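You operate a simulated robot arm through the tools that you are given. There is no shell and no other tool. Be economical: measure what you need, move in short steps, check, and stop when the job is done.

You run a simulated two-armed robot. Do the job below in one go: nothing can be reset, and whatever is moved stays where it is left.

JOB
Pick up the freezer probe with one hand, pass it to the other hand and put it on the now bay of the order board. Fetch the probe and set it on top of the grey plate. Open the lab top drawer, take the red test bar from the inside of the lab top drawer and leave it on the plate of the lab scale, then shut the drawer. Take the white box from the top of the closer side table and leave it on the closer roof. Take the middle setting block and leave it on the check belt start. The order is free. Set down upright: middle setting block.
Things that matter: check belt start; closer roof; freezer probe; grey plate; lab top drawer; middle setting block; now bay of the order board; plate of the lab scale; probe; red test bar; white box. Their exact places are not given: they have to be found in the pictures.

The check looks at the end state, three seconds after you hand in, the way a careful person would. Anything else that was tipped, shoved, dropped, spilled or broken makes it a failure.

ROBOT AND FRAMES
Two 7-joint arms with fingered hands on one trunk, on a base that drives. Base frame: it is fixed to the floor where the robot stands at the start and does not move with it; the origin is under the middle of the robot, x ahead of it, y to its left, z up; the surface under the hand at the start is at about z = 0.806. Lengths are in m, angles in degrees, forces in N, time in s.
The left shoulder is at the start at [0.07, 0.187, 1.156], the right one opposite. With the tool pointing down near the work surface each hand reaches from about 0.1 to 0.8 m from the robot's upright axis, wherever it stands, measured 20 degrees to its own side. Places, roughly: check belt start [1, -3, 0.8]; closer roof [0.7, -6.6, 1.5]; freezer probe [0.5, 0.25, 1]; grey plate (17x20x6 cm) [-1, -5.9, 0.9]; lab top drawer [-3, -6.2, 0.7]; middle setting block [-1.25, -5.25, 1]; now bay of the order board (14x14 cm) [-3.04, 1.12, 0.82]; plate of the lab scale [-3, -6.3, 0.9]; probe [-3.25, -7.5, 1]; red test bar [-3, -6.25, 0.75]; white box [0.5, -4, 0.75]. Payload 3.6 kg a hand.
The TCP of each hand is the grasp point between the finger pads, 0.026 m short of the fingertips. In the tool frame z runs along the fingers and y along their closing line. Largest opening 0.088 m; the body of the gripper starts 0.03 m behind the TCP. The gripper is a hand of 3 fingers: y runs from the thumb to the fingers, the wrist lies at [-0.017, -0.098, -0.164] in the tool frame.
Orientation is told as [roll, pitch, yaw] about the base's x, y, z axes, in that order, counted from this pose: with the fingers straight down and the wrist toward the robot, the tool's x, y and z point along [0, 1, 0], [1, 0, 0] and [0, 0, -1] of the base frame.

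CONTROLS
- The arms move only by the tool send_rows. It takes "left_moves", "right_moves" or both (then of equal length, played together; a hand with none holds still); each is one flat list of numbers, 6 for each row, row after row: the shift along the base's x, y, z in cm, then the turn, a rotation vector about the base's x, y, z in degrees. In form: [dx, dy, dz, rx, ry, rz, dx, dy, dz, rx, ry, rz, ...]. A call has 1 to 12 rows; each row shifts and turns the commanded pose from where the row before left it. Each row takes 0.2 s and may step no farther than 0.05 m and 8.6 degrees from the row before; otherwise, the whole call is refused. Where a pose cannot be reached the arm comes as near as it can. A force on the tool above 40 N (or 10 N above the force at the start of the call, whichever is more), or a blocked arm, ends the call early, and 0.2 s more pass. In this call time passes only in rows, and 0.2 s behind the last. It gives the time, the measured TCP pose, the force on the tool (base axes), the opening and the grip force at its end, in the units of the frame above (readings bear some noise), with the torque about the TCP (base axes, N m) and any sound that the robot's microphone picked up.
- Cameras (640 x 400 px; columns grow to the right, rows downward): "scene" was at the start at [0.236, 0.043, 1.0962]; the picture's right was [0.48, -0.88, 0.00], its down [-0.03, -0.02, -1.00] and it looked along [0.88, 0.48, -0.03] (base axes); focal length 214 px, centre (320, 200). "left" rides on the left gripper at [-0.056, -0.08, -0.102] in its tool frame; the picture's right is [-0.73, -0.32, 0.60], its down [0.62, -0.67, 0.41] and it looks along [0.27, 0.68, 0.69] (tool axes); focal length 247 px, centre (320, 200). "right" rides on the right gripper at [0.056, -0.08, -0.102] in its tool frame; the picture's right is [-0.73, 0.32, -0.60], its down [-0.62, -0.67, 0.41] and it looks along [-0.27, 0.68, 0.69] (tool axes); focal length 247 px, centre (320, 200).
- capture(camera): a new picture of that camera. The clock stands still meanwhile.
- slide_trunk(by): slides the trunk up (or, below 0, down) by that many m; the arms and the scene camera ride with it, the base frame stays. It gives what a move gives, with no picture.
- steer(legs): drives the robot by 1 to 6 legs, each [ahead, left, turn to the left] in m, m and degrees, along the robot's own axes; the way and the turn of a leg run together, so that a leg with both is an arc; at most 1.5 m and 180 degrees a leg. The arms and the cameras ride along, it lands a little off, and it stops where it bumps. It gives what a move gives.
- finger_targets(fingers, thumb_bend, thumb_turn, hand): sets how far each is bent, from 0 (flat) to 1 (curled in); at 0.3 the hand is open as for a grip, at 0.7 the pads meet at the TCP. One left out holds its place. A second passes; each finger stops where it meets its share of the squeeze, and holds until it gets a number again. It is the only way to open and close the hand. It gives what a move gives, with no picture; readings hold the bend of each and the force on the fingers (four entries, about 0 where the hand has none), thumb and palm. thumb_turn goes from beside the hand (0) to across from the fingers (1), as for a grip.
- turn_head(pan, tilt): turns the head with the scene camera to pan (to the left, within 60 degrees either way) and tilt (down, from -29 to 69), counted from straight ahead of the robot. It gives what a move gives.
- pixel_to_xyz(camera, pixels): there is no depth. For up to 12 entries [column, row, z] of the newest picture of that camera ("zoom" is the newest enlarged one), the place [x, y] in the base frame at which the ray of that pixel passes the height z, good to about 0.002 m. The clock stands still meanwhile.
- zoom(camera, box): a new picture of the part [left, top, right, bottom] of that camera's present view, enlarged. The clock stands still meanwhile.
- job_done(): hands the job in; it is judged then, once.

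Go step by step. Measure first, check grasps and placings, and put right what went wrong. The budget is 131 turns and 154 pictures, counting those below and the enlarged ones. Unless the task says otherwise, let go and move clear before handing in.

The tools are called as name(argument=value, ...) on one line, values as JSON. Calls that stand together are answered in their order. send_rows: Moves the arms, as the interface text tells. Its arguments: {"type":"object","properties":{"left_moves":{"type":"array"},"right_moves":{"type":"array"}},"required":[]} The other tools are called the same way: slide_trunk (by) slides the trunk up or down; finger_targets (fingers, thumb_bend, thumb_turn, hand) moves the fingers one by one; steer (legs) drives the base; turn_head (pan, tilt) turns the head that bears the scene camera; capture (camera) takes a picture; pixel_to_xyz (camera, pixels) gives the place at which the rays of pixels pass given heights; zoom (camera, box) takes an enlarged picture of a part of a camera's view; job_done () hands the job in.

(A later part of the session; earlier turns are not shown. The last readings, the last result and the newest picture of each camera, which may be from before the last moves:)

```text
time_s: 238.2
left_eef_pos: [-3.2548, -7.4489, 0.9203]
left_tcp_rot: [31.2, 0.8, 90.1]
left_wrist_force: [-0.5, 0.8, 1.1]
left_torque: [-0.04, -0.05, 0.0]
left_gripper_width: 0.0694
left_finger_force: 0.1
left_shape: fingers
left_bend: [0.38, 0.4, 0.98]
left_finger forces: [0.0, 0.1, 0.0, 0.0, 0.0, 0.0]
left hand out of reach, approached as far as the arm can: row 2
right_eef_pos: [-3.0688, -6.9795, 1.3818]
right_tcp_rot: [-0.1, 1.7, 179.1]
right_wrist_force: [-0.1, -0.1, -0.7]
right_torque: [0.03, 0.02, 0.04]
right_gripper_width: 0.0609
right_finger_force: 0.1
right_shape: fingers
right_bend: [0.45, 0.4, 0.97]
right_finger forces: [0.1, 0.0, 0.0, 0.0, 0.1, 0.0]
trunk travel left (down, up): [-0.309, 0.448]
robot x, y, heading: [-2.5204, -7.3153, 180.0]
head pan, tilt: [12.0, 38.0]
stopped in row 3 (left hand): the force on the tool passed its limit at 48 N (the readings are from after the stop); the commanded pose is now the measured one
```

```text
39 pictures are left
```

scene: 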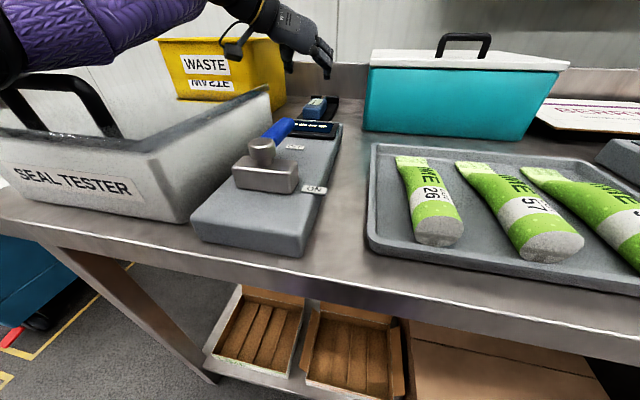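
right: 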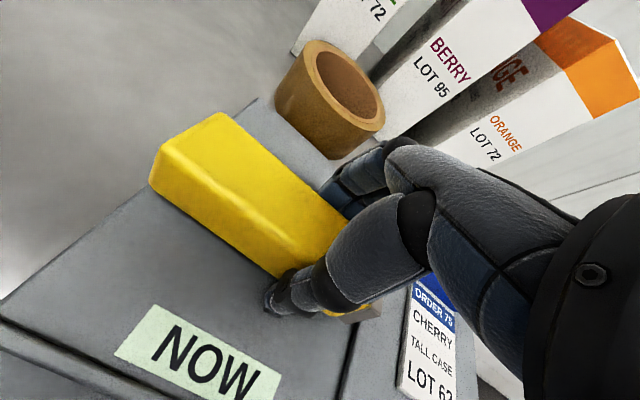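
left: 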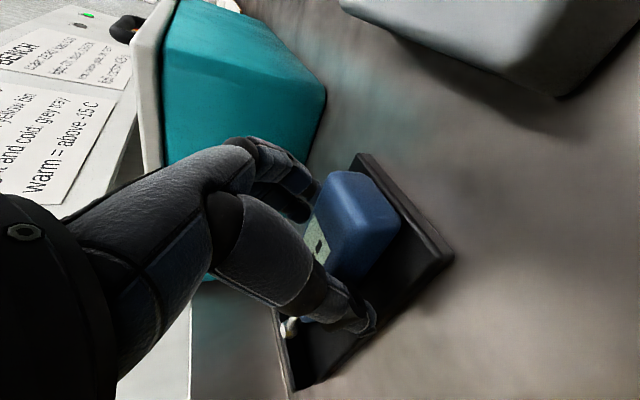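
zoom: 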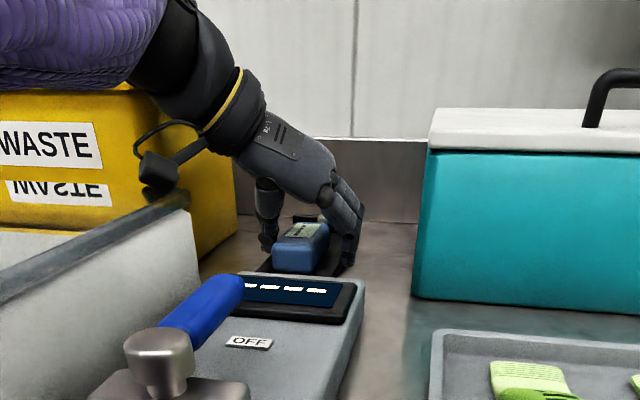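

Something of the forearm brushed the waste bin area (48 N), so I stop lowering here; the fingertips are already beside the body. I close the hand.

finger_targets(hand="left", fingers=0.72, thumb_bend=0.72)

send_rows(left_moves=[0, 0, 2, 0, 0, 0, 0.5, 0, 3, 0, 0, 0, 1, 0, 3, 0, 0, 0])

capture(camera="scene")

capture(camera="left")

```text
time_s: 239.2
left_eef_pos: [-3.2527, -7.4451, 0.9221]
left_tcp_rot: [31.3, 0.7, 90.1]
left_wrist_force: [-1.9, 15.0, 12.2]
left_torque: [0.85, 0.09, -0.07]
left_gripper_width: 0.0378
left_finger_force: 21.5
left_shape: fingers
left_bend: [0.53, 0.6, 0.97]
left_finger forces: [29.9, 1.6, 0.0, 0.0, 11.7, 0.0]
right_eef_pos: [-3.068, -6.9764, 1.382]
right_tcp_rot: [0.0, 1.6, 179.2]
right_wrist_force: [-0.4, 0.4, -0.3]
right_torque: [-0.01, 0.0, -0.02]
right_gripper_width: 0.0612
right_finger_force: 0.1
right_shape: fingers
right_bend: [0.45, 0.4, 0.97]
right_finger forces: [0.0, 0.1, 0.0, 0.0, 0.0, 0.0]
trunk travel left (down, up): [-0.309, 0.448]
robot x, y, heading: [-2.5211, -7.3172, 179.9]
head pan, tilt: [12.0, 38.0]
```

```text
time_s: 240.0
left_eef_pos: [-3.2374, -7.45, 0.999]
left_tcp_rot: [31.0, 0.9, 90.3]
left_wrist_force: [0.0, -0.3, -1.1]
left_torque: [0.01, -0.03, 0.01]
left_gripper_width: 0.0372
left_finger_force: 17.4
left_shape: fingers
left_bend: [0.57, 0.58, 0.97]
left_finger forces: [14.4, 3.2, 0.1, 0.1, 17.6, 0.0]
right_eef_pos: [-3.0678, -6.9792, 1.3819]
right_tcp_rot: [-0.1, 1.7, 179.1]
right_wrist_force: [0.4, 0.3, 0.3]
right_torque: [0.02, -0.02, 0.01]
right_gripper_width: 0.0612
right_finger_force: 0.1
right_shape: fingers
right_bend: [0.45, 0.4, 0.97]
right_finger forces: [0.0, 0.1, 0.1, 0.1, 0.0, 0.1]
trunk travel left (down, up): [-0.309, 0.448]
robot x, y, heading: [-2.5207, -7.3166, 179.8]
head pan, tilt: [12.0, 38.0]
```

```text
38 pictures are left
```

scene: 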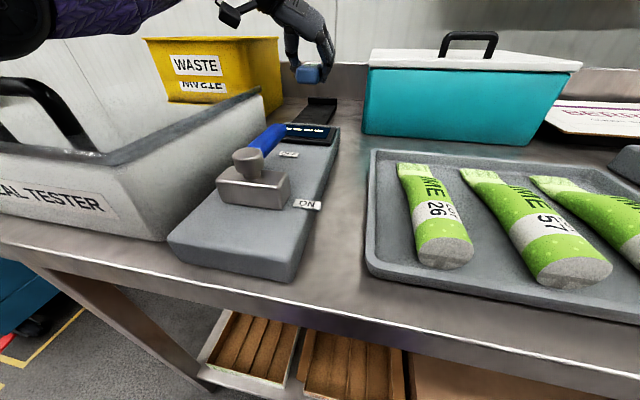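

```text
37 pictures are left
```

left: 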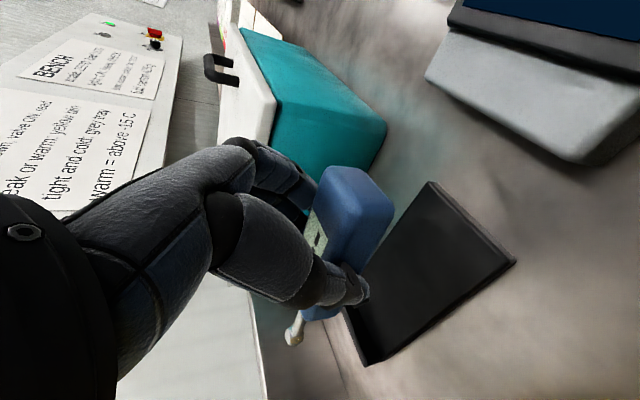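

The probe is in the left hand (3.7 cm, 17 N) and the cradle stayed. I lift it well up, retract, back into the aisle, turn round and go look at the grey plate.

send_rows(left_moves=[1, 0, 4, 0, 0, 0, 3, 0, 3, 0, 0, 0, 4, 0, 2, 0, -3, 0, 4, 0, 2, 0, -4, 0, 4, 0, 2, 0, -4, 0])

steer(legs=[[-0.5, 0, 0], [0, 0, 170], [0, 1.3, 10]])

turn_head(pan=10, tilt=22)

capture(camera="scene")

```text
time_s: 241.2
left_eef_pos: [-3.0708, -7.4462, 1.1337]
left_tcp_rot: [20.3, 1.2, 90.2]
left_wrist_force: [0.0, 0.8, -1.6]
left_torque: [0.0, -0.03, 0.0]
left_gripper_width: 0.0374
left_finger_force: 17.2
left_shape: fingers
left_bend: [0.57, 0.58, 0.97]
left_finger forces: [14.4, 3.2, 0.0, 0.0, 17.5, 0.0]
right_eef_pos: [-3.058, -6.9726, 1.3847]
right_tcp_rot: [0.2, 1.2, 179.2]
right_wrist_force: [-0.1, 0.7, -0.1]
right_torque: [0.0, 0.02, -0.03]
right_gripper_width: 0.061
right_finger_force: 0.0
right_shape: fingers
right_bend: [0.45, 0.4, 0.97]
right_finger forces: [0.0, 0.0, 0.0, 0.0, 0.1, 0.1]
trunk travel left (down, up): [-0.309, 0.448]
robot x, y, heading: [-2.524, -7.3148, 179.9]
head pan, tilt: [12.0, 38.0]
```

```text
time_s: 257.1
left_eef_pos: [-1.2786, -5.933, 1.1298]
left_tcp_rot: [20.1, 0.7, -92.8]
left_wrist_force: [-0.1, 0.4, -0.9]
left_torque: [-0.01, 0.01, -0.02]
left_gripper_width: 0.0372
left_finger_force: 17.8
left_shape: fingers
left_bend: [0.57, 0.58, 0.97]
left_finger forces: [14.0, 3.6, 0.1, 0.0, 17.6, 0.1]
right_eef_pos: [-1.3136, -6.4036, 1.3826]
right_tcp_rot: [0.0, 1.7, -3.5]
right_wrist_force: [-0.1, -0.5, -0.1]
right_torque: [0.0, -0.03, 0.0]
right_gripper_width: 0.061
right_finger_force: 0.1
right_shape: fingers
right_bend: [0.45, 0.4, 0.97]
right_finger forces: [0.1, 0.1, 0.0, 0.0, 0.0, 0.1]
trunk travel left (down, up): [-0.309, 0.448]
robot x, y, heading: [-1.8434, -6.0428, -3.0]
head pan, tilt: [12.0, 38.0]
```

```text
time_s: 257.9
left_eef_pos: [-1.2792, -5.9341, 1.1298]
left_tcp_rot: [20.1, 0.8, -92.8]
left_wrist_force: [-0.5, -0.5, -0.2]
left_torque: [0.0, -0.01, 0.02]
left_gripper_width: 0.0374
left_finger_force: 17.6
left_shape: fingers
left_bend: [0.57, 0.58, 0.97]
left_finger forces: [13.9, 3.6, 0.1, 0.0, 17.5, 0.0]
right_eef_pos: [-1.3124, -6.4035, 1.3823]
right_tcp_rot: [-0.2, 1.7, -3.6]
right_wrist_force: [-0.1, 0.2, -0.7]
right_torque: [-0.02, -0.02, 0.0]
right_gripper_width: 0.0611
right_finger_force: 0.1
right_shape: fingers
right_bend: [0.45, 0.4, 0.97]
right_finger forces: [0.0, 0.0, 0.0, 0.1, 0.0, 0.1]
trunk travel left (down, up): [-0.309, 0.448]
robot x, y, heading: [-1.8423, -6.0425, -2.9]
head pan, tilt: [10.0, 22.0]
```

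```text
36 pictures are left
```

scene: 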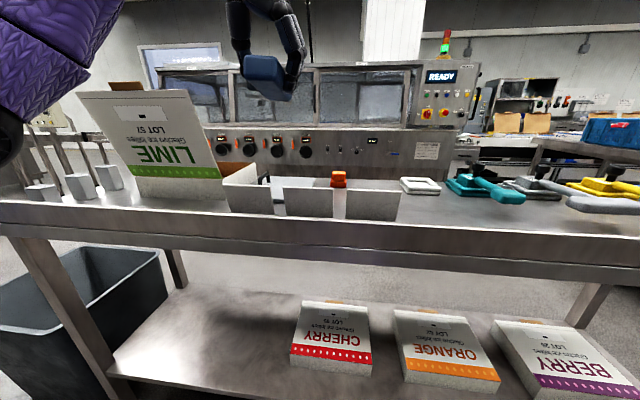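

zoom(camera="scene", box=[200, 130, 440, 250])

zoom(camera="scene", box=[0, 120, 240, 240])

pixel_to_xyz(camera="scene", pixels=[[0, 232, 0.87], [640, 282, 0.87], [45, 202, 0.87], [92, 200, 0.87], [122, 190, 0.87], [232, 213, 0.87], [400, 220, 0.87], [310, 185, 0.93]])

```text
2.67 times, centred on (320, 190) of scene
```

zoom: 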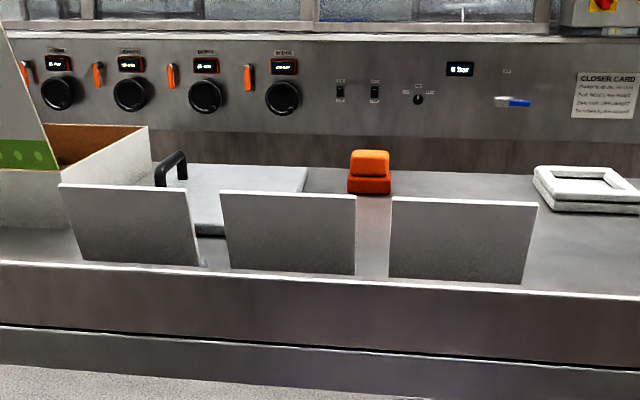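

```text
2.67 times, centred on (120, 180) of scene
```

zoom: 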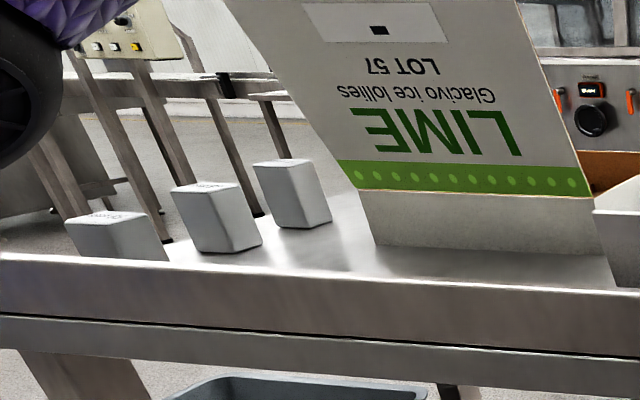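

```text
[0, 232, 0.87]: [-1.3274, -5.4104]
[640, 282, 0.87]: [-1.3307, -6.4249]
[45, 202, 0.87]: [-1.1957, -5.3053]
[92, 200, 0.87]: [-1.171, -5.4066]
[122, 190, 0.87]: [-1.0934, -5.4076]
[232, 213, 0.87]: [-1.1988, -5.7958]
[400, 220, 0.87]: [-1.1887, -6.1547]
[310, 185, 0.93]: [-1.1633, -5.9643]
```

The light-grey slab with a black handle at zoom (240,190) is the grey plate, behind three upright panels. I raise the trunk for a view from above.

slide_trunk(by=0.3)

steer(legs=[[0.1, 0, 3]])

turn_head(pan=22, tilt=48)

capture(camera="scene")

```text
time_s: 260.9
left_eef_pos: [-1.2788, -5.9331, 1.4301]
left_tcp_rot: [20.1, 0.9, -92.7]
left_wrist_force: [-0.6, -0.1, -1.3]
left_torque: [0.02, 0.01, 0.02]
left_gripper_width: 0.0374
left_finger_force: 17.6
left_shape: fingers
left_bend: [0.57, 0.58, 0.97]
left_finger forces: [14.0, 3.6, 0.1, 0.0, 17.6, 0.0]
right_eef_pos: [-1.3126, -6.4032, 1.6823]
right_tcp_rot: [-0.1, 1.6, -3.7]
right_wrist_force: [0.1, 0.8, 0.0]
right_torque: [0.01, 0.03, -0.02]
right_gripper_width: 0.0612
right_finger_force: 0.0
right_shape: fingers
right_bend: [0.45, 0.4, 0.97]
right_finger forces: [0.0, 0.0, 0.1, 0.0, 0.0, 0.0]
trunk travel left (down, up): [-0.609, 0.148]
robot x, y, heading: [-1.8429, -6.0455, -2.9]
head pan, tilt: [10.0, 22.0]
```

```text
time_s: 262.0
left_eef_pos: [-1.1853, -5.9045, 1.4296]
left_tcp_rot: [20.0, 0.7, -89.7]
left_wrist_force: [0.3, 0.4, -1.7]
left_torque: [0.03, 0.03, -0.04]
left_gripper_width: 0.0372
left_finger_force: 17.3
left_shape: fingers
left_bend: [0.57, 0.58, 0.97]
left_finger forces: [14.0, 3.7, 0.0, 0.0, 17.4, 0.0]
right_eef_pos: [-1.1923, -6.3762, 1.6824]
right_tcp_rot: [-0.1, 1.7, -0.5]
right_wrist_force: [0.0, -0.7, -0.3]
right_torque: [-0.01, 0.01, -0.02]
right_gripper_width: 0.0612
right_finger_force: 0.1
right_shape: fingers
right_bend: [0.45, 0.4, 0.97]
right_finger forces: [0.1, 0.0, 0.1, 0.1, 0.0, 0.1]
trunk travel left (down, up): [-0.609, 0.148]
robot x, y, heading: [-1.7445, -6.044, -0.1]
head pan, tilt: [10.0, 22.0]
```

```text
time_s: 262.9
left_eef_pos: [-1.1861, -5.9061, 1.4305]
left_tcp_rot: [20.1, 0.9, -89.5]
left_wrist_force: [-0.3, 1.0, -1.3]
left_torque: [0.0, 0.01, 0.0]
left_gripper_width: 0.037
left_finger_force: 17.3
left_shape: fingers
left_bend: [0.57, 0.58, 0.97]
left_finger forces: [13.9, 3.6, 0.0, 0.0, 17.5, 0.0]
right_eef_pos: [-1.1942, -6.3762, 1.6837]
right_tcp_rot: [-0.1, 1.6, -0.5]
right_wrist_force: [0.5, 0.2, 0.2]
right_torque: [0.01, -0.03, 0.02]
right_gripper_width: 0.0612
right_finger_force: 0.1
right_shape: fingers
right_bend: [0.45, 0.4, 0.97]
right_finger forces: [0.0, 0.1, 0.0, 0.0, 0.1, 0.0]
trunk travel left (down, up): [-0.609, 0.148]
robot x, y, heading: [-1.7475, -6.0416, 0.1]
head pan, tilt: [22.0, 48.0]
```

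```text
33 pictures are left
```

scene: 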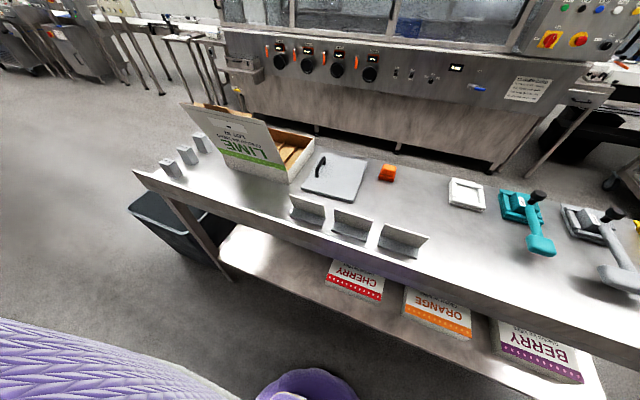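

zoom(camera="scene", box=[270, 130, 450, 270])

pixel_to_xyz(camera="scene", pixels=[[301, 189, 0.88], [350, 203, 0.88], [368, 160, 0.88], [325, 153, 0.88], [320, 163, 0.9], [294, 198, 0.95], [325, 208, 0.95], [325, 230, 0.87], [170, 167, 0.9], [187, 155, 0.9], [203, 143, 0.9], [140, 172, 0.87]])

zoom(camera="scene", box=[130, 110, 250, 200])

```text
2.86 times, centred on (360, 200) of scene
```

zoom: 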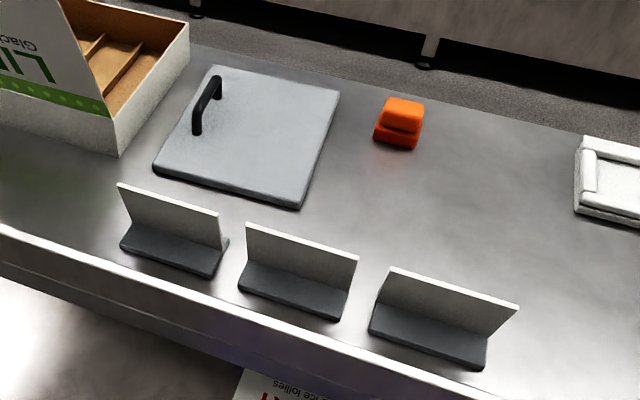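

```text
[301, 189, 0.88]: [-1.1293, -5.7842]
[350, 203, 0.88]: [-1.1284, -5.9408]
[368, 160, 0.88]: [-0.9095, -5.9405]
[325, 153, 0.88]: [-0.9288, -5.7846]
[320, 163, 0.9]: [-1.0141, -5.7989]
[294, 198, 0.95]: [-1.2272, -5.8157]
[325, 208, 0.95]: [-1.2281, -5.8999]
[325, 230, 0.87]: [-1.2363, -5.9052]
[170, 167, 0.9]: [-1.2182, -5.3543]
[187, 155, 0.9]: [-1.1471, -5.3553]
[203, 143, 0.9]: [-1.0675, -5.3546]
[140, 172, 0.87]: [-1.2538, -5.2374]
```

```text
4.44 times, centred on (190, 155) of scene
```

zoom: 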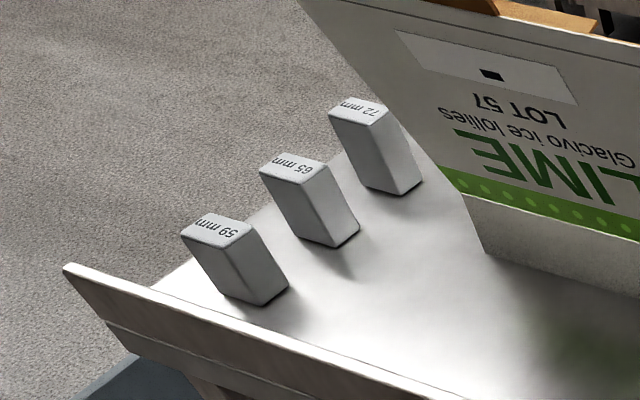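

Blocks read 59/65/72 mm – the middle one (65 mm) is the target later. Grey plate: x -1.13..-0.91, y -5.94..-5.78, handle on its left. I sidestep right so my arm stays clear of the open LIME box, level the probe and move above the plate.

steer(legs=[[0.07, -0.2, 0]])

send_rows(left_moves=[1.2, 3.5, 0, 0, -5.5, 0, 1.2, 3.5, 0, 0, -5.5, 0, 1.2, 3.5, 0, 0, 0, 0, 1.2, 3.5, 0, 0, 0, 0, 1.2, 3.5, 0, 0, 0, 0, 1.2, 3.5, 0, 0, 0, 0])

slide_trunk(by=-0.28)

capture(camera="scene")

capture(camera="left")

```text
time_s: 264.6
left_eef_pos: [-1.1145, -6.102, 1.4286]
left_tcp_rot: [20.1, 0.8, -89.3]
left_wrist_force: [-0.2, 0.8, -1.8]
left_torque: [0.03, 0.01, 0.03]
left_gripper_width: 0.0372
left_finger_force: 17.7
left_shape: fingers
left_bend: [0.57, 0.58, 0.97]
left_finger forces: [14.1, 3.6, 0.0, 0.0, 17.6, 0.0]
right_eef_pos: [-1.1204, -6.5726, 1.6826]
right_tcp_rot: [-0.1, 1.7, -0.2]
right_wrist_force: [0.0, 0.2, 0.2]
right_torque: [0.0, 0.01, -0.03]
right_gripper_width: 0.0612
right_finger_force: 0.0
right_shape: fingers
right_bend: [0.45, 0.4, 0.97]
right_finger forces: [0.1, 0.1, 0.0, 0.0, 0.1, 0.0]
trunk travel left (down, up): [-0.609, 0.148]
robot x, y, heading: [-1.6728, -6.2433, 0.3]
head pan, tilt: [22.0, 48.0]
```

```text
time_s: 266.0
left_eef_pos: [-1.0433, -5.8902, 1.4313]
left_tcp_rot: [31.1, 0.7, -89.3]
left_wrist_force: [0.2, 0.3, -1.4]
left_torque: [0.02, 0.02, 0.0]
left_gripper_width: 0.0375
left_finger_force: 17.5
left_shape: fingers
left_bend: [0.57, 0.58, 0.97]
left_finger forces: [14.0, 3.7, 0.1, 0.1, 17.7, 0.1]
right_eef_pos: [-1.12, -6.573, 1.6842]
right_tcp_rot: [-0.1, 1.7, -0.2]
right_wrist_force: [0.1, 0.5, 0.2]
right_torque: [0.02, 0.01, -0.02]
right_gripper_width: 0.0613
right_finger_force: 0.1
right_shape: fingers
right_bend: [0.45, 0.4, 0.97]
right_finger forces: [0.0, 0.0, 0.1, 0.1, 0.0, 0.0]
trunk travel left (down, up): [-0.609, 0.148]
robot x, y, heading: [-1.6712, -6.2423, 0.5]
head pan, tilt: [22.0, 48.0]
```

```text
time_s: 268.8
left_eef_pos: [-1.0432, -5.892, 1.1502]
left_tcp_rot: [31.1, 0.7, -89.2]
left_wrist_force: [0.3, 0.8, -1.1]
left_torque: [0.02, 0.02, -0.04]
left_gripper_width: 0.037
left_finger_force: 17.7
left_shape: fingers
left_bend: [0.57, 0.58, 0.97]
left_finger forces: [14.1, 3.6, 0.0, 0.0, 17.6, 0.1]
right_eef_pos: [-1.1206, -6.5737, 1.402]
right_tcp_rot: [0.0, 1.6, -0.2]
right_wrist_force: [0.5, 0.6, 0.2]
right_torque: [-0.02, 0.03, 0.01]
right_gripper_width: 0.0612
right_finger_force: 0.0
right_shape: fingers
right_bend: [0.45, 0.4, 0.97]
right_finger forces: [0.1, 0.0, 0.0, 0.0, 0.0, 0.1]
trunk travel left (down, up): [-0.329, 0.428]
robot x, y, heading: [-1.6716, -6.2465, 0.3]
head pan, tilt: [22.0, 48.0]
```

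```text
30 pictures are left
```

scene: 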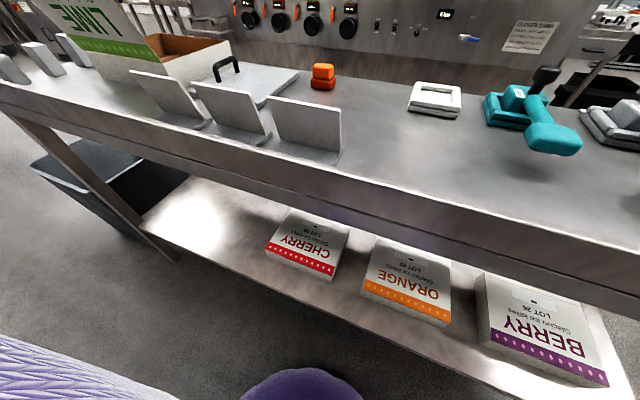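

```text
29 pictures are left
```

left: 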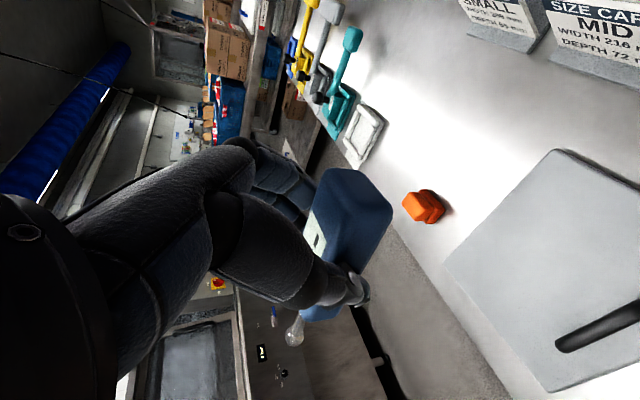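

pixel_to_xyz(camera="left", pixels=[[445, 262, 0.885], [553, 150, 0.885], [548, 392, 0.885], [560, 348, 0.92], [635, 305, 0.92]])

send_rows(left_moves=[0, 0, -4, 0, 0, 0, 0, 0, -4, 0, 0, 0, 0, 0, -4, 0, 0, 0, 0, 0, -3, 0, 0, 0])

capture(camera="left")

turn_head(pan=28, tilt=22)

capture(camera="scene")

```text
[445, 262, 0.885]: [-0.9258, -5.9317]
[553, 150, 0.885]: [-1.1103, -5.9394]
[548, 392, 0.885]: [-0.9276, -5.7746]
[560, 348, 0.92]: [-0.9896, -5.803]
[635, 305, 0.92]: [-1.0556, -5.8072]
```

```text
time_s: 269.8
left_eef_pos: [-1.0427, -5.8927, 0.9991]
left_tcp_rot: [30.9, 0.7, -89.1]
left_wrist_force: [0.1, -0.9, -0.9]
left_torque: [0.02, 0.01, 0.05]
left_gripper_width: 0.037
left_finger_force: 17.5
left_shape: fingers
left_bend: [0.57, 0.58, 0.97]
left_finger forces: [14.1, 3.6, 0.1, 0.0, 17.5, 0.0]
right_eef_pos: [-1.1196, -6.5741, 1.4024]
right_tcp_rot: [-0.1, 1.7, -0.3]
right_wrist_force: [0.9, -1.4, -0.5]
right_torque: [-0.04, -0.01, 0.0]
right_gripper_width: 0.0611
right_finger_force: 0.1
right_shape: fingers
right_bend: [0.45, 0.4, 0.97]
right_finger forces: [0.1, 0.1, 0.0, 0.0, 0.1, 0.0]
trunk travel left (down, up): [-0.329, 0.428]
robot x, y, heading: [-1.672, -6.2446, 0.1]
head pan, tilt: [22.0, 48.0]
```

```text
28 pictures are left
```

left: 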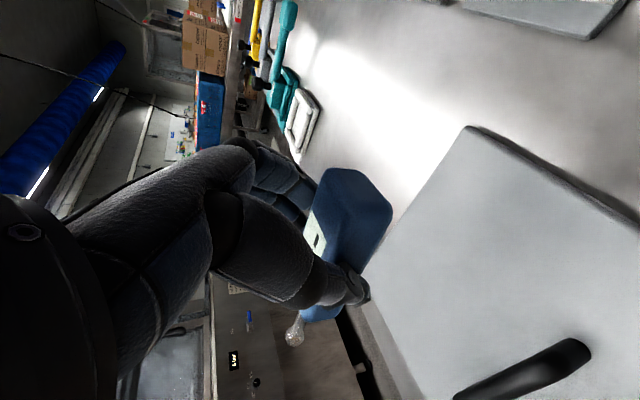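

```text
time_s: 270.7
left_eef_pos: [-1.043, -5.892, 1.001]
left_tcp_rot: [31.1, 0.6, -89.2]
left_wrist_force: [0.1, 0.5, -2.1]
left_torque: [0.01, 0.02, 0.0]
left_gripper_width: 0.0374
left_finger_force: 17.2
left_shape: fingers
left_bend: [0.57, 0.58, 0.97]
left_finger forces: [14.1, 3.6, 0.1, 0.0, 17.6, 0.0]
right_eef_pos: [-1.121, -6.5736, 1.4034]
right_tcp_rot: [-0.2, 1.6, -0.2]
right_wrist_force: [-0.4, -1.4, 0.0]
right_torque: [0.02, -0.03, 0.0]
right_gripper_width: 0.061
right_finger_force: 0.0
right_shape: fingers
right_bend: [0.45, 0.4, 0.97]
right_finger forces: [0.0, 0.0, 0.0, 0.0, 0.1, 0.1]
trunk travel left (down, up): [-0.329, 0.428]
robot x, y, heading: [-1.6742, -6.2473, 0.3]
head pan, tilt: [28.0, 22.0]
```

```text
27 pictures are left
```

scene: 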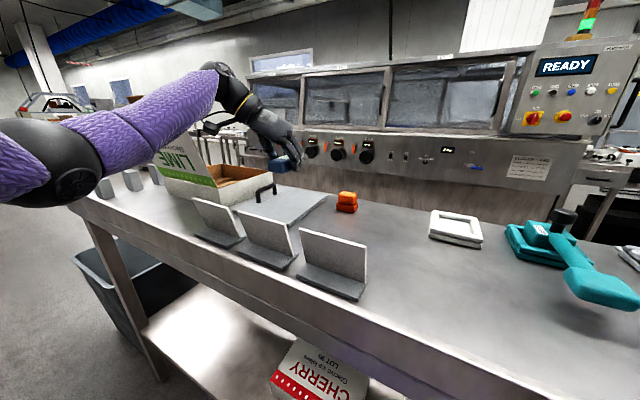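

The forearm passes close to the LIME lid, so I yaw the hand +25° (moves the wrist right) before descending the last centimetres.

send_rows(left_moves=[0, -0.3, 0, 0, 0, 8.3, 0, -0.3, 0, 0, 0, 8.3, 0, -0.3, 0, 0, 0, 8.3, 0, 0, -2, 0, 0, 0, 0, 0, -2, 0, 0, 0, 0, 0, -1, 0, 0, 0, 0, 0, -0.8, 0, 0, 0])

zoom(camera="scene", box=[100, 60, 380, 260])

```text
time_s: 272.3
left_eef_pos: [-1.0426, -5.8998, 0.942]
left_tcp_rot: [31.0, 0.7, -64.3]
left_wrist_force: [-0.6, 0.0, -1.5]
left_torque: [-0.02, -0.01, 0.04]
left_gripper_width: 0.037
left_finger_force: 17.5
left_shape: fingers
left_bend: [0.57, 0.58, 0.97]
left_finger forces: [14.0, 3.6, 0.0, 0.1, 17.5, 0.1]
right_eef_pos: [-1.1209, -6.5738, 1.4024]
right_tcp_rot: [-0.1, 1.7, -0.2]
right_wrist_force: [0.3, 0.0, 0.3]
right_torque: [0.0, 0.01, 0.03]
right_gripper_width: 0.0612
right_finger_force: 0.0
right_shape: fingers
right_bend: [0.45, 0.4, 0.97]
right_finger forces: [0.0, 0.0, 0.0, 0.0, 0.0, 0.0]
trunk travel left (down, up): [-0.329, 0.428]
robot x, y, heading: [-1.674, -6.242, 0.2]
head pan, tilt: [28.0, 22.0]
```

```text
2.00 times, centred on (240, 160) of scene
```

zoom: 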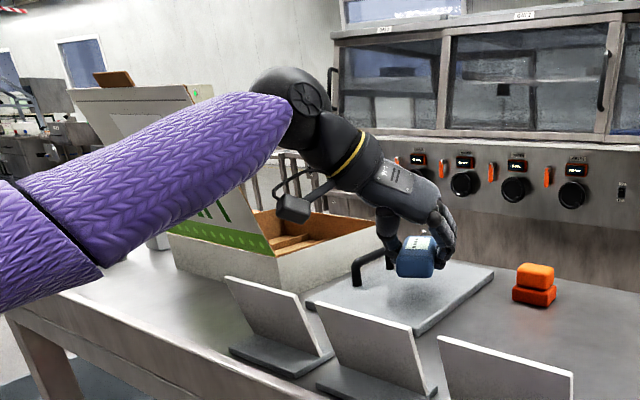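

send_rows(left_moves=[0, 0, -0.8, 0, 0, 0, 0, 0, -0.6, 0, 0, 0, 0, 0, -0.5, 0, 0, 0])

zoom(camera="scene", box=[220, 120, 360, 230])

```text
time_s: 273.1
left_eef_pos: [-1.0434, -5.9006, 0.9222]
left_tcp_rot: [31.1, 0.7, -64.3]
left_wrist_force: [-0.5, 0.1, -1.2]
left_torque: [-0.01, 0.0, 0.0]
left_gripper_width: 0.037
left_finger_force: 17.1
left_shape: fingers
left_bend: [0.57, 0.58, 0.97]
left_finger forces: [14.1, 3.6, 0.0, 0.0, 17.5, 0.0]
right_eef_pos: [-1.1201, -6.5737, 1.4025]
right_tcp_rot: [-0.1, 1.6, -0.1]
right_wrist_force: [-0.1, -0.2, -0.6]
right_torque: [-0.01, -0.02, -0.01]
right_gripper_width: 0.0611
right_finger_force: 0.1
right_shape: fingers
right_bend: [0.45, 0.4, 0.97]
right_finger forces: [0.0, 0.0, 0.0, 0.1, 0.0, 0.1]
trunk travel left (down, up): [-0.329, 0.428]
robot x, y, heading: [-1.6732, -6.245, 0.3]
head pan, tilt: [28.0, 22.0]
```

```text
3.64 times, centred on (290, 175) of scene
```

zoom: 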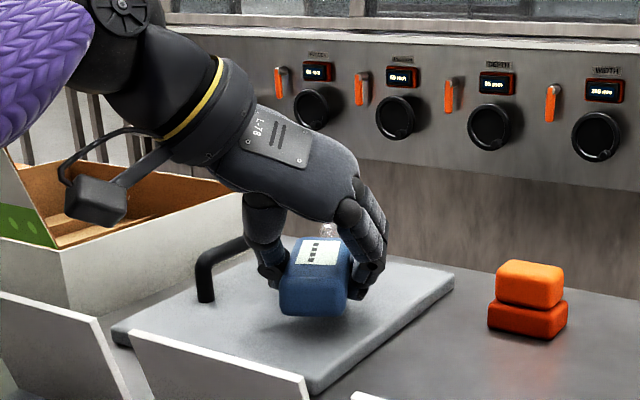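

send_rows(left_moves=[0, 0, -0.5, 0, 0, 0, 0, 0, -0.5, 0, 0, 0, 0, 0, -0.4, 0, 0, 0, 0, 0, -0.3, 0, 0, 0])

zoom(camera="scene", box=[220, 120, 360, 230])

```text
time_s: 274.1
left_eef_pos: [-1.0414, -5.902, 0.9071]
left_tcp_rot: [31.1, 0.6, -64.3]
left_wrist_force: [-0.8, -0.6, 5.9]
left_torque: [-0.22, -0.05, -0.02]
left_gripper_width: 0.0373
left_finger_force: 21.9
left_shape: fingers
left_bend: [0.57, 0.58, 0.97]
left_finger forces: [22.1, 3.9, 0.0, 0.0, 18.5, 0.0]
right_eef_pos: [-1.121, -6.5748, 1.4021]
right_tcp_rot: [-0.1, 1.7, -0.2]
right_wrist_force: [0.7, 0.0, 0.6]
right_torque: [-0.03, 0.01, 0.0]
right_gripper_width: 0.0612
right_finger_force: 0.0
right_shape: fingers
right_bend: [0.45, 0.4, 0.97]
right_finger forces: [0.1, 0.1, 0.1, 0.0, 0.0, 0.1]
trunk travel left (down, up): [-0.329, 0.428]
robot x, y, heading: [-1.6729, -6.2445, 0.4]
head pan, tilt: [28.0, 22.0]
```

```text
3.64 times, centred on (290, 175) of scene
```

zoom: 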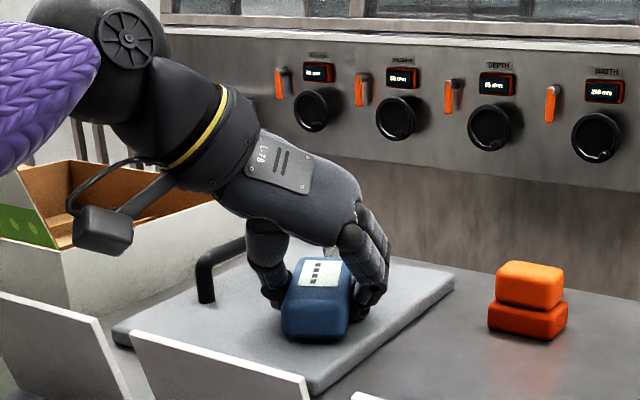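

It rests on the plate (≈7 N contact). I open slightly, rise, and verify.

finger_targets(hand="left", fingers=0.46, thumb_bend=0.5)

send_rows(left_moves=[0, 0, 1.5, 0, 0, 0, -0.3, 0, 3, 0, 0, 0, -0.5, -1, 4, 0, 0, 0, -2, -2, 4, 0, 0, 0, -3, -3, 2, 0, 0, 0, -3, -3, 0, 0, 0, 0])

zoom(camera="scene", box=[150, 100, 390, 260])

```text
time_s: 275.1
left_eef_pos: [-1.0427, -5.9024, 0.9084]
left_tcp_rot: [31.1, 0.5, -64.4]
left_wrist_force: [0.1, 0.5, 7.1]
left_torque: [-0.17, -0.1, 0.02]
left_gripper_width: 0.0489
left_finger_force: 3.5
left_shape: fingers
left_bend: [0.46, 0.5, 0.97]
left_finger forces: [7.3, 0.1, 0.0, 0.1, 0.1, 0.0]
right_eef_pos: [-1.1214, -6.574, 1.4028]
right_tcp_rot: [0.0, 1.6, -0.3]
right_wrist_force: [0.9, -0.3, -0.6]
right_torque: [-0.03, -0.03, 0.01]
right_gripper_width: 0.0609
right_finger_force: 0.1
right_shape: fingers
right_bend: [0.45, 0.4, 0.97]
right_finger forces: [0.0, 0.1, 0.0, 0.0, 0.1, 0.0]
trunk travel left (down, up): [-0.329, 0.428]
robot x, y, heading: [-1.6756, -6.2423, 0.3]
head pan, tilt: [28.0, 22.0]
```

```text
time_s: 276.5
left_eef_pos: [-1.1266, -5.9906, 1.0528]
left_tcp_rot: [31.0, 0.7, -64.3]
left_wrist_force: [0.0, 0.2, 0.0]
left_torque: [0.05, -0.03, -0.03]
left_gripper_width: 0.0493
left_finger_force: 0.2
left_shape: fingers
left_bend: [0.46, 0.5, 0.97]
left_finger forces: [0.0, 0.0, 0.0, 0.0, 0.0, 0.0]
right_eef_pos: [-1.1205, -6.5743, 1.4022]
right_tcp_rot: [-0.1, 1.6, -0.2]
right_wrist_force: [-0.1, -1.1, 0.7]
right_torque: [0.03, 0.02, 0.01]
right_gripper_width: 0.0613
right_finger_force: 0.1
right_shape: fingers
right_bend: [0.45, 0.4, 0.97]
right_finger forces: [0.1, 0.1, 0.0, 0.0, 0.0, 0.0]
trunk travel left (down, up): [-0.329, 0.428]
robot x, y, heading: [-1.6716, -6.2458, 0.3]
head pan, tilt: [28.0, 22.0]
```

```text
2.50 times, centred on (270, 180) of scene
```

zoom: 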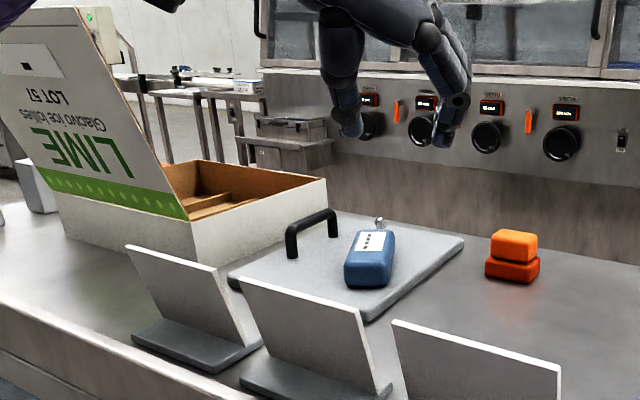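

The probe lies on the grey plate. Next the middle (65 mm) block: raise the trunk, bring the left hand tool-down, and sidestep left.

slide_trunk(by=0.25)

send_rows(left_moves=[0, 0, 2, -3.4, 7, 0, 0, 0, 2, -3.4, 7, 0, 0, 0, 2, -3.4, 7, 0, 0, 0, 2, -3.4, 7, 0, 0, 0, 0, 0, 0, 8, 0, 0, 0, 0, 0, 8, 0, 0, 0, 0, 0, 8, 0, 0, 0, 0, 0, 8, 0, 0, 0, 0, 0, 8, 0, 0, 0, 0, 0, 8, 0, 0, 0, 0, 0, 8, 0, 0, 0, 0, 0, 8])

finger_targets(hand="left", fingers=0.3, thumb_bend=0.3)

steer(legs=[[-0.03, 0.68, 0]])

turn_head(pan=20, tilt=48)

capture(camera="scene")

```text
time_s: 279.1
left_eef_pos: [-1.1309, -5.9909, 1.3012]
left_tcp_rot: [31.0, 0.7, -64.3]
left_wrist_force: [1.1, -0.5, -0.4]
left_torque: [0.02, -0.02, 0.01]
left_gripper_width: 0.0493
left_finger_force: 0.0
left_shape: fingers
left_bend: [0.46, 0.5, 0.97]
left_finger forces: [0.0, 0.0, 0.0, 0.1, 0.1, 0.1]
right_eef_pos: [-1.1211, -6.5732, 1.6518]
right_tcp_rot: [-0.1, 1.6, -0.3]
right_wrist_force: [0.7, -0.1, -0.7]
right_torque: [0.01, 0.01, 0.0]
right_gripper_width: 0.0611
right_finger_force: 0.0
right_shape: fingers
right_bend: [0.45, 0.4, 0.97]
right_finger forces: [0.1, 0.0, 0.0, 0.1, 0.1, 0.0]
trunk travel left (down, up): [-0.579, 0.178]
robot x, y, heading: [-1.6756, -6.2422, 0.2]
head pan, tilt: [28.0, 22.0]
```

```text
time_s: 281.7
left_eef_pos: [-1.1312, -5.991, 1.3797]
left_tcp_rot: [-0.1, 0.4, -0.4]
left_wrist_force: [-0.9, -0.3, -0.2]
left_torque: [-0.02, 0.0, 0.01]
left_gripper_width: 0.0497
left_finger_force: 0.1
left_shape: fingers
left_bend: [0.46, 0.5, 0.97]
left_finger forces: [0.1, 0.0, 0.1, 0.0, 0.0, 0.0]
right_eef_pos: [-1.1205, -6.573, 1.6508]
right_tcp_rot: [-0.1, 1.6, -0.2]
right_wrist_force: [0.4, 0.0, -0.2]
right_torque: [-0.01, -0.02, -0.04]
right_gripper_width: 0.061
right_finger_force: 0.0
right_shape: fingers
right_bend: [0.45, 0.4, 0.97]
right_finger forces: [0.1, 0.0, 0.0, 0.0, 0.1, 0.1]
trunk travel left (down, up): [-0.579, 0.178]
robot x, y, heading: [-1.6727, -6.2457, 0.4]
head pan, tilt: [28.0, 22.0]
```

```text
time_s: 282.7
left_eef_pos: [-1.1302, -5.992, 1.3805]
left_tcp_rot: [0.0, 0.5, -0.6]
left_wrist_force: [-0.4, 0.0, 0.7]
left_torque: [0.01, 0.02, 0.02]
left_gripper_width: 0.0883
left_finger_force: 0.1
left_shape: fingers
left_bend: [0.3, 0.3, 0.97]
left_finger forces: [0.1, 0.0, 0.0, 0.0, 0.1, 0.1]
right_eef_pos: [-1.1209, -6.5744, 1.6526]
right_tcp_rot: [0.0, 1.6, -0.2]
right_wrist_force: [0.1, 0.6, 0.2]
right_torque: [-0.03, -0.03, 0.02]
right_gripper_width: 0.0609
right_finger_force: 0.0
right_shape: fingers
right_bend: [0.45, 0.4, 0.97]
right_finger forces: [0.1, 0.0, 0.1, 0.1, 0.0, 0.0]
trunk travel left (down, up): [-0.579, 0.178]
robot x, y, heading: [-1.672, -6.2425, 0.5]
head pan, tilt: [28.0, 22.0]
```

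```text
time_s: 286.5
left_eef_pos: [-1.1685, -5.3053, 1.3801]
left_tcp_rot: [-0.1, 0.5, -0.5]
left_wrist_force: [0.4, 0.4, 0.4]
left_torque: [-0.02, 0.01, -0.03]
left_gripper_width: 0.0878
left_finger_force: 0.0
left_shape: fingers
left_bend: [0.3, 0.3, 0.97]
left_finger forces: [0.0, 0.0, 0.0, 0.0, 0.0, 0.1]
right_eef_pos: [-1.1556, -5.8874, 1.6528]
right_tcp_rot: [-0.2, 1.6, 0.1]
right_wrist_force: [1.1, -0.2, -0.4]
right_torque: [0.03, 0.03, -0.01]
right_gripper_width: 0.0612
right_finger_force: 0.1
right_shape: fingers
right_bend: [0.45, 0.4, 0.97]
right_finger forces: [0.0, 0.0, 0.1, 0.0, 0.1, 0.0]
trunk travel left (down, up): [-0.579, 0.178]
robot x, y, heading: [-1.7049, -5.5609, 1.0]
head pan, tilt: [28.0, 22.0]
```

```text
time_s: 287.4
left_eef_pos: [-1.1687, -5.3066, 1.3795]
left_tcp_rot: [-0.1, 0.5, -0.5]
left_wrist_force: [0.8, 0.3, 0.1]
left_torque: [0.01, 0.0, 0.02]
left_gripper_width: 0.0882
left_finger_force: 0.0
left_shape: fingers
left_bend: [0.3, 0.3, 0.97]
left_finger forces: [0.1, 0.0, 0.0, 0.0, 0.0, 0.0]
right_eef_pos: [-1.1555, -5.8882, 1.6525]
right_tcp_rot: [-0.1, 1.6, 0.0]
right_wrist_force: [0.4, -0.6, 0.9]
right_torque: [-0.02, 0.01, 0.02]
right_gripper_width: 0.0609
right_finger_force: 0.0
right_shape: fingers
right_bend: [0.45, 0.4, 0.97]
right_finger forces: [0.0, 0.0, 0.0, 0.0, 0.1, 0.0]
trunk travel left (down, up): [-0.579, 0.178]
robot x, y, heading: [-1.7091, -5.5609, 0.8]
head pan, tilt: [20.0, 48.0]
```

```text
22 pictures are left
```

scene: 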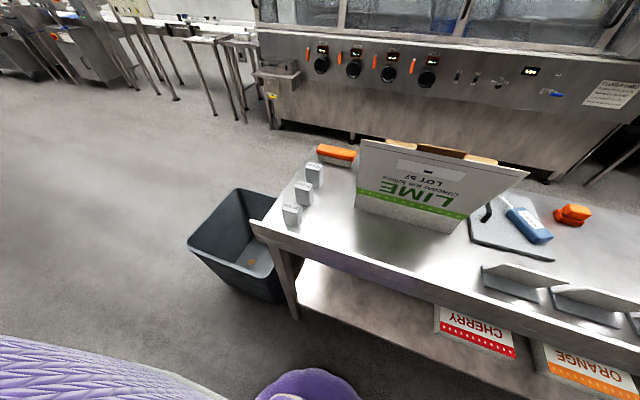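

zoom(camera="scene", box=[260, 140, 360, 240])

pixel_to_xyz(camera="scene", pixels=[[304, 186, 0.93], [291, 209, 0.925], [314, 167, 0.935], [297, 204, 0.865], [311, 204, 0.865], [250, 225, 0.865]])

```text
4.00 times, centred on (310, 190) of scene
```

zoom: 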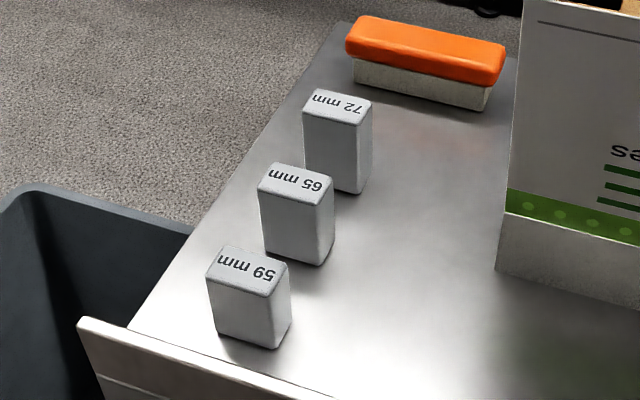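

```text
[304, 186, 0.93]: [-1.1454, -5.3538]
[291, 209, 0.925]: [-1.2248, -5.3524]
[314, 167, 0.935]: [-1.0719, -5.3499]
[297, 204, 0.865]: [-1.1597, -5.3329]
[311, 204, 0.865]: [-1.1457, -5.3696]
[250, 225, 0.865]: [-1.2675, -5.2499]
```

The 65 mm block is at (-1.146,-5.353), top ≈0.93, 7.7 cm from its neighbours. I narrow the hand, go above it, lower the trunk and descend.

finger_targets(hand="left", fingers=0.45, thumb_bend=0.43)

send_rows(left_moves=[1.1, -2.4, 0, 0, 0, 0, 1.2, -2.4, 0, 0, 0, 0])

slide_trunk(by=-0.3)

send_rows(left_moves=[0, 0, -4, 0, 0, 0, 0, 0, -3, 0, 0, 0])

capture(camera="left")

```text
time_s: 288.4
left_eef_pos: [-1.1699, -5.3054, 1.379]
left_tcp_rot: [0.0, 0.4, -0.5]
left_wrist_force: [-0.4, 0.2, 0.0]
left_torque: [0.0, -0.01, -0.05]
left_gripper_width: 0.059
left_finger_force: 0.0
left_shape: fingers
left_bend: [0.45, 0.43, 0.97]
left_finger forces: [0.1, 0.0, 0.0, 0.1, 0.1, 0.0]
right_eef_pos: [-1.155, -5.888, 1.6524]
right_tcp_rot: [-0.1, 1.5, 0.1]
right_wrist_force: [0.9, -0.3, -0.6]
right_torque: [0.0, 0.01, 0.0]
right_gripper_width: 0.0611
right_finger_force: 0.1
right_shape: fingers
right_bend: [0.45, 0.4, 0.97]
right_finger forces: [0.0, 0.0, 0.0, 0.0, 0.0, 0.1]
trunk travel left (down, up): [-0.579, 0.178]
robot x, y, heading: [-1.7086, -5.5586, 0.5]
head pan, tilt: [20.0, 48.0]
```

```text
time_s: 289.0
left_eef_pos: [-1.145, -5.3565, 1.3802]
left_tcp_rot: [0.1, 0.4, -0.4]
left_wrist_force: [0.1, -0.8, -0.1]
left_torque: [0.0, 0.0, -0.05]
left_gripper_width: 0.0588
left_finger_force: 0.1
left_shape: fingers
left_bend: [0.45, 0.43, 0.97]
left_finger forces: [0.0, 0.0, 0.0, 0.1, 0.0, 0.0]
right_eef_pos: [-1.1558, -5.8889, 1.6529]
right_tcp_rot: [0.0, 1.7, 0.0]
right_wrist_force: [-0.4, 0.3, 0.1]
right_torque: [-0.01, 0.03, -0.04]
right_gripper_width: 0.0612
right_finger_force: 0.1
right_shape: fingers
right_bend: [0.45, 0.4, 0.97]
right_finger forces: [0.0, 0.1, 0.1, 0.0, 0.0, 0.0]
trunk travel left (down, up): [-0.579, 0.178]
robot x, y, heading: [-1.7132, -5.5594, 0.7]
head pan, tilt: [20.0, 48.0]
```

```text
time_s: 292.0
left_eef_pos: [-1.1468, -5.354, 1.0815]
left_tcp_rot: [-0.1, 0.5, -0.3]
left_wrist_force: [-0.3, 0.0, 0.0]
left_torque: [-0.01, 0.03, 0.02]
left_gripper_width: 0.0588
left_finger_force: 0.1
left_shape: fingers
left_bend: [0.45, 0.43, 0.97]
left_finger forces: [0.0, 0.0, 0.0, 0.0, 0.0, 0.1]
right_eef_pos: [-1.1564, -5.8872, 1.3523]
right_tcp_rot: [-0.1, 1.7, 0.1]
right_wrist_force: [0.8, -0.9, -0.9]
right_torque: [-0.02, 0.01, -0.03]
right_gripper_width: 0.0611
right_finger_force: 0.0
right_shape: fingers
right_bend: [0.45, 0.4, 0.97]
right_finger forces: [0.0, 0.0, 0.0, 0.0, 0.0, 0.0]
trunk travel left (down, up): [-0.279, 0.478]
robot x, y, heading: [-1.7157, -5.5563, 0.8]
head pan, tilt: [20.0, 48.0]
```

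```text
time_s: 292.6
left_eef_pos: [-1.1477, -5.3551, 1.009]
left_tcp_rot: [0.0, 0.3, -0.4]
left_wrist_force: [0.0, -0.7, 0.8]
left_torque: [0.0, 0.0, 0.02]
left_gripper_width: 0.0586
left_finger_force: 0.1
left_shape: fingers
left_bend: [0.45, 0.43, 0.97]
left_finger forces: [0.1, 0.0, 0.1, 0.0, 0.0, 0.1]
right_eef_pos: [-1.156, -5.8872, 1.3518]
right_tcp_rot: [0.0, 1.6, 0.1]
right_wrist_force: [-0.3, -0.6, 0.3]
right_torque: [0.02, 0.04, 0.0]
right_gripper_width: 0.0615
right_finger_force: 0.0
right_shape: fingers
right_bend: [0.45, 0.4, 0.97]
right_finger forces: [0.0, 0.1, 0.1, 0.1, 0.1, 0.0]
trunk travel left (down, up): [-0.279, 0.478]
robot x, y, heading: [-1.7084, -5.5631, 0.5]
head pan, tilt: [20.0, 48.0]
```

```text
20 pictures are left
```

left: 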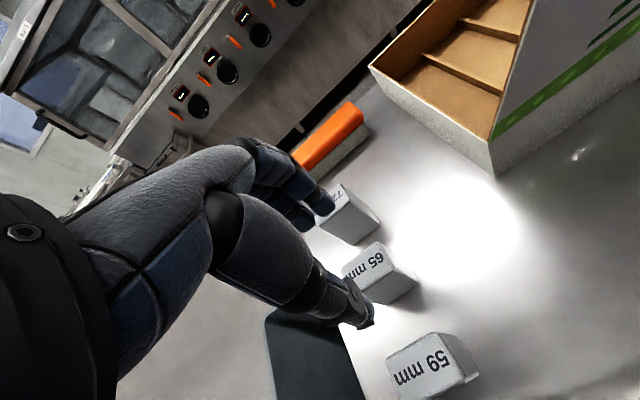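

pixel_to_xyz(camera="left", pixels=[[342, 268, 0.93], [378, 242, 0.93], [391, 263, 0.93], [357, 290, 0.93]])

```text
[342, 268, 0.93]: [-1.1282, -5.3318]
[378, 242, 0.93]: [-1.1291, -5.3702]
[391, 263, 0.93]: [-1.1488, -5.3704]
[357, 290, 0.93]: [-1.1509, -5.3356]
```

Block centre (-1.139,-5.352). I shift 0.8 cm, descend, close and lift.

send_rows(left_moves=[0.8, 0.3, -3, 0, 0, 0, 0, 0, -3, 0, 0, 0, 0, 0, -2, 0, 0, 0, 0, 0, -1, 0, 0, 0])

finger_targets(hand="left", fingers=0.72, thumb_bend=0.72)

send_rows(left_moves=[0, 0, 2, 0, 0, 0, 0, 0, 4, 0, 0, 0, 0, 0, 4.5, 0, 0, 0, 0, 0, 4.5, 0, 0, 0])

capture(camera="left")

```text
time_s: 293.6
left_eef_pos: [-1.1381, -5.3505, 0.9195]
left_tcp_rot: [0.0, 0.5, -0.5]
left_wrist_force: [0.3, 0.1, -0.2]
left_torque: [-0.01, -0.01, -0.02]
left_gripper_width: 0.0586
left_finger_force: 0.0
left_shape: fingers
left_bend: [0.45, 0.43, 0.97]
left_finger forces: [0.0, 0.0, 0.0, 0.0, 0.0, 0.0]
right_eef_pos: [-1.1551, -5.8872, 1.3523]
right_tcp_rot: [-0.1, 1.6, 0.1]
right_wrist_force: [-0.4, -1.0, 0.5]
right_torque: [0.01, 0.03, 0.01]
right_gripper_width: 0.0611
right_finger_force: 0.0
right_shape: fingers
right_bend: [0.45, 0.4, 0.97]
right_finger forces: [0.0, 0.0, 0.0, 0.0, 0.1, 0.1]
trunk travel left (down, up): [-0.279, 0.478]
robot x, y, heading: [-1.7081, -5.5612, 0.6]
head pan, tilt: [20.0, 48.0]
```

```text
time_s: 294.6
left_eef_pos: [-1.139, -5.35, 0.9192]
left_tcp_rot: [0.1, 0.5, -0.3]
left_wrist_force: [-0.4, -0.1, -0.1]
left_torque: [-0.04, 0.02, -0.01]
left_gripper_width: 0.0261
left_finger_force: 12.8
left_shape: fingers
left_bend: [0.63, 0.58, 0.97]
left_finger forces: [8.9, 4.3, 0.0, 0.1, 13.1, 0.0]
right_eef_pos: [-1.1553, -5.8866, 1.3526]
right_tcp_rot: [-0.1, 1.7, 0.3]
right_wrist_force: [0.5, 0.6, 0.6]
right_torque: [-0.01, -0.02, -0.01]
right_gripper_width: 0.0611
right_finger_force: 0.1
right_shape: fingers
right_bend: [0.45, 0.4, 0.97]
right_finger forces: [0.0, 0.1, 0.1, 0.0, 0.0, 0.0]
trunk travel left (down, up): [-0.279, 0.478]
robot x, y, heading: [-1.7096, -5.5593, 0.5]
head pan, tilt: [20.0, 48.0]
```

```text
time_s: 295.6
left_eef_pos: [-1.1397, -5.3516, 1.0692]
left_tcp_rot: [0.1, 0.7, -0.3]
left_wrist_force: [-0.3, 0.4, -2.2]
left_torque: [-0.01, -0.02, -0.03]
left_gripper_width: 0.0257
left_finger_force: 13.2
left_shape: fingers
left_bend: [0.63, 0.58, 0.97]
left_finger forces: [9.0, 4.2, 0.0, 0.1, 13.0, 0.1]
right_eef_pos: [-1.1572, -5.8859, 1.3524]
right_tcp_rot: [-0.1, 1.7, 0.2]
right_wrist_force: [-0.6, 0.2, -0.3]
right_torque: [-0.04, -0.01, 0.01]
right_gripper_width: 0.0613
right_finger_force: 0.1
right_shape: fingers
right_bend: [0.45, 0.4, 0.97]
right_finger forces: [0.1, 0.1, 0.1, 0.0, 0.0, 0.0]
trunk travel left (down, up): [-0.279, 0.478]
robot x, y, heading: [-1.7104, -5.5575, 0.4]
head pan, tilt: [20.0, 48.0]
```

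```text
19 pictures are left
```

left: 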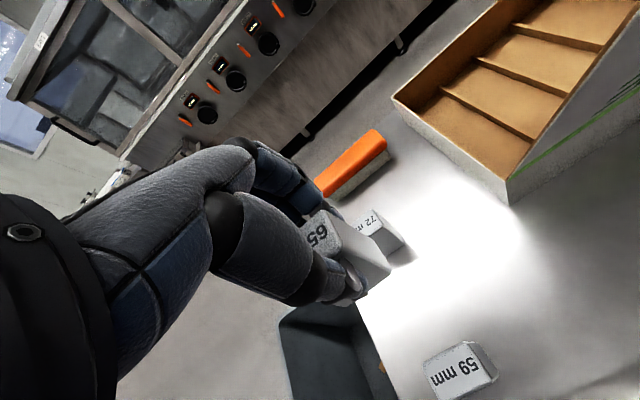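

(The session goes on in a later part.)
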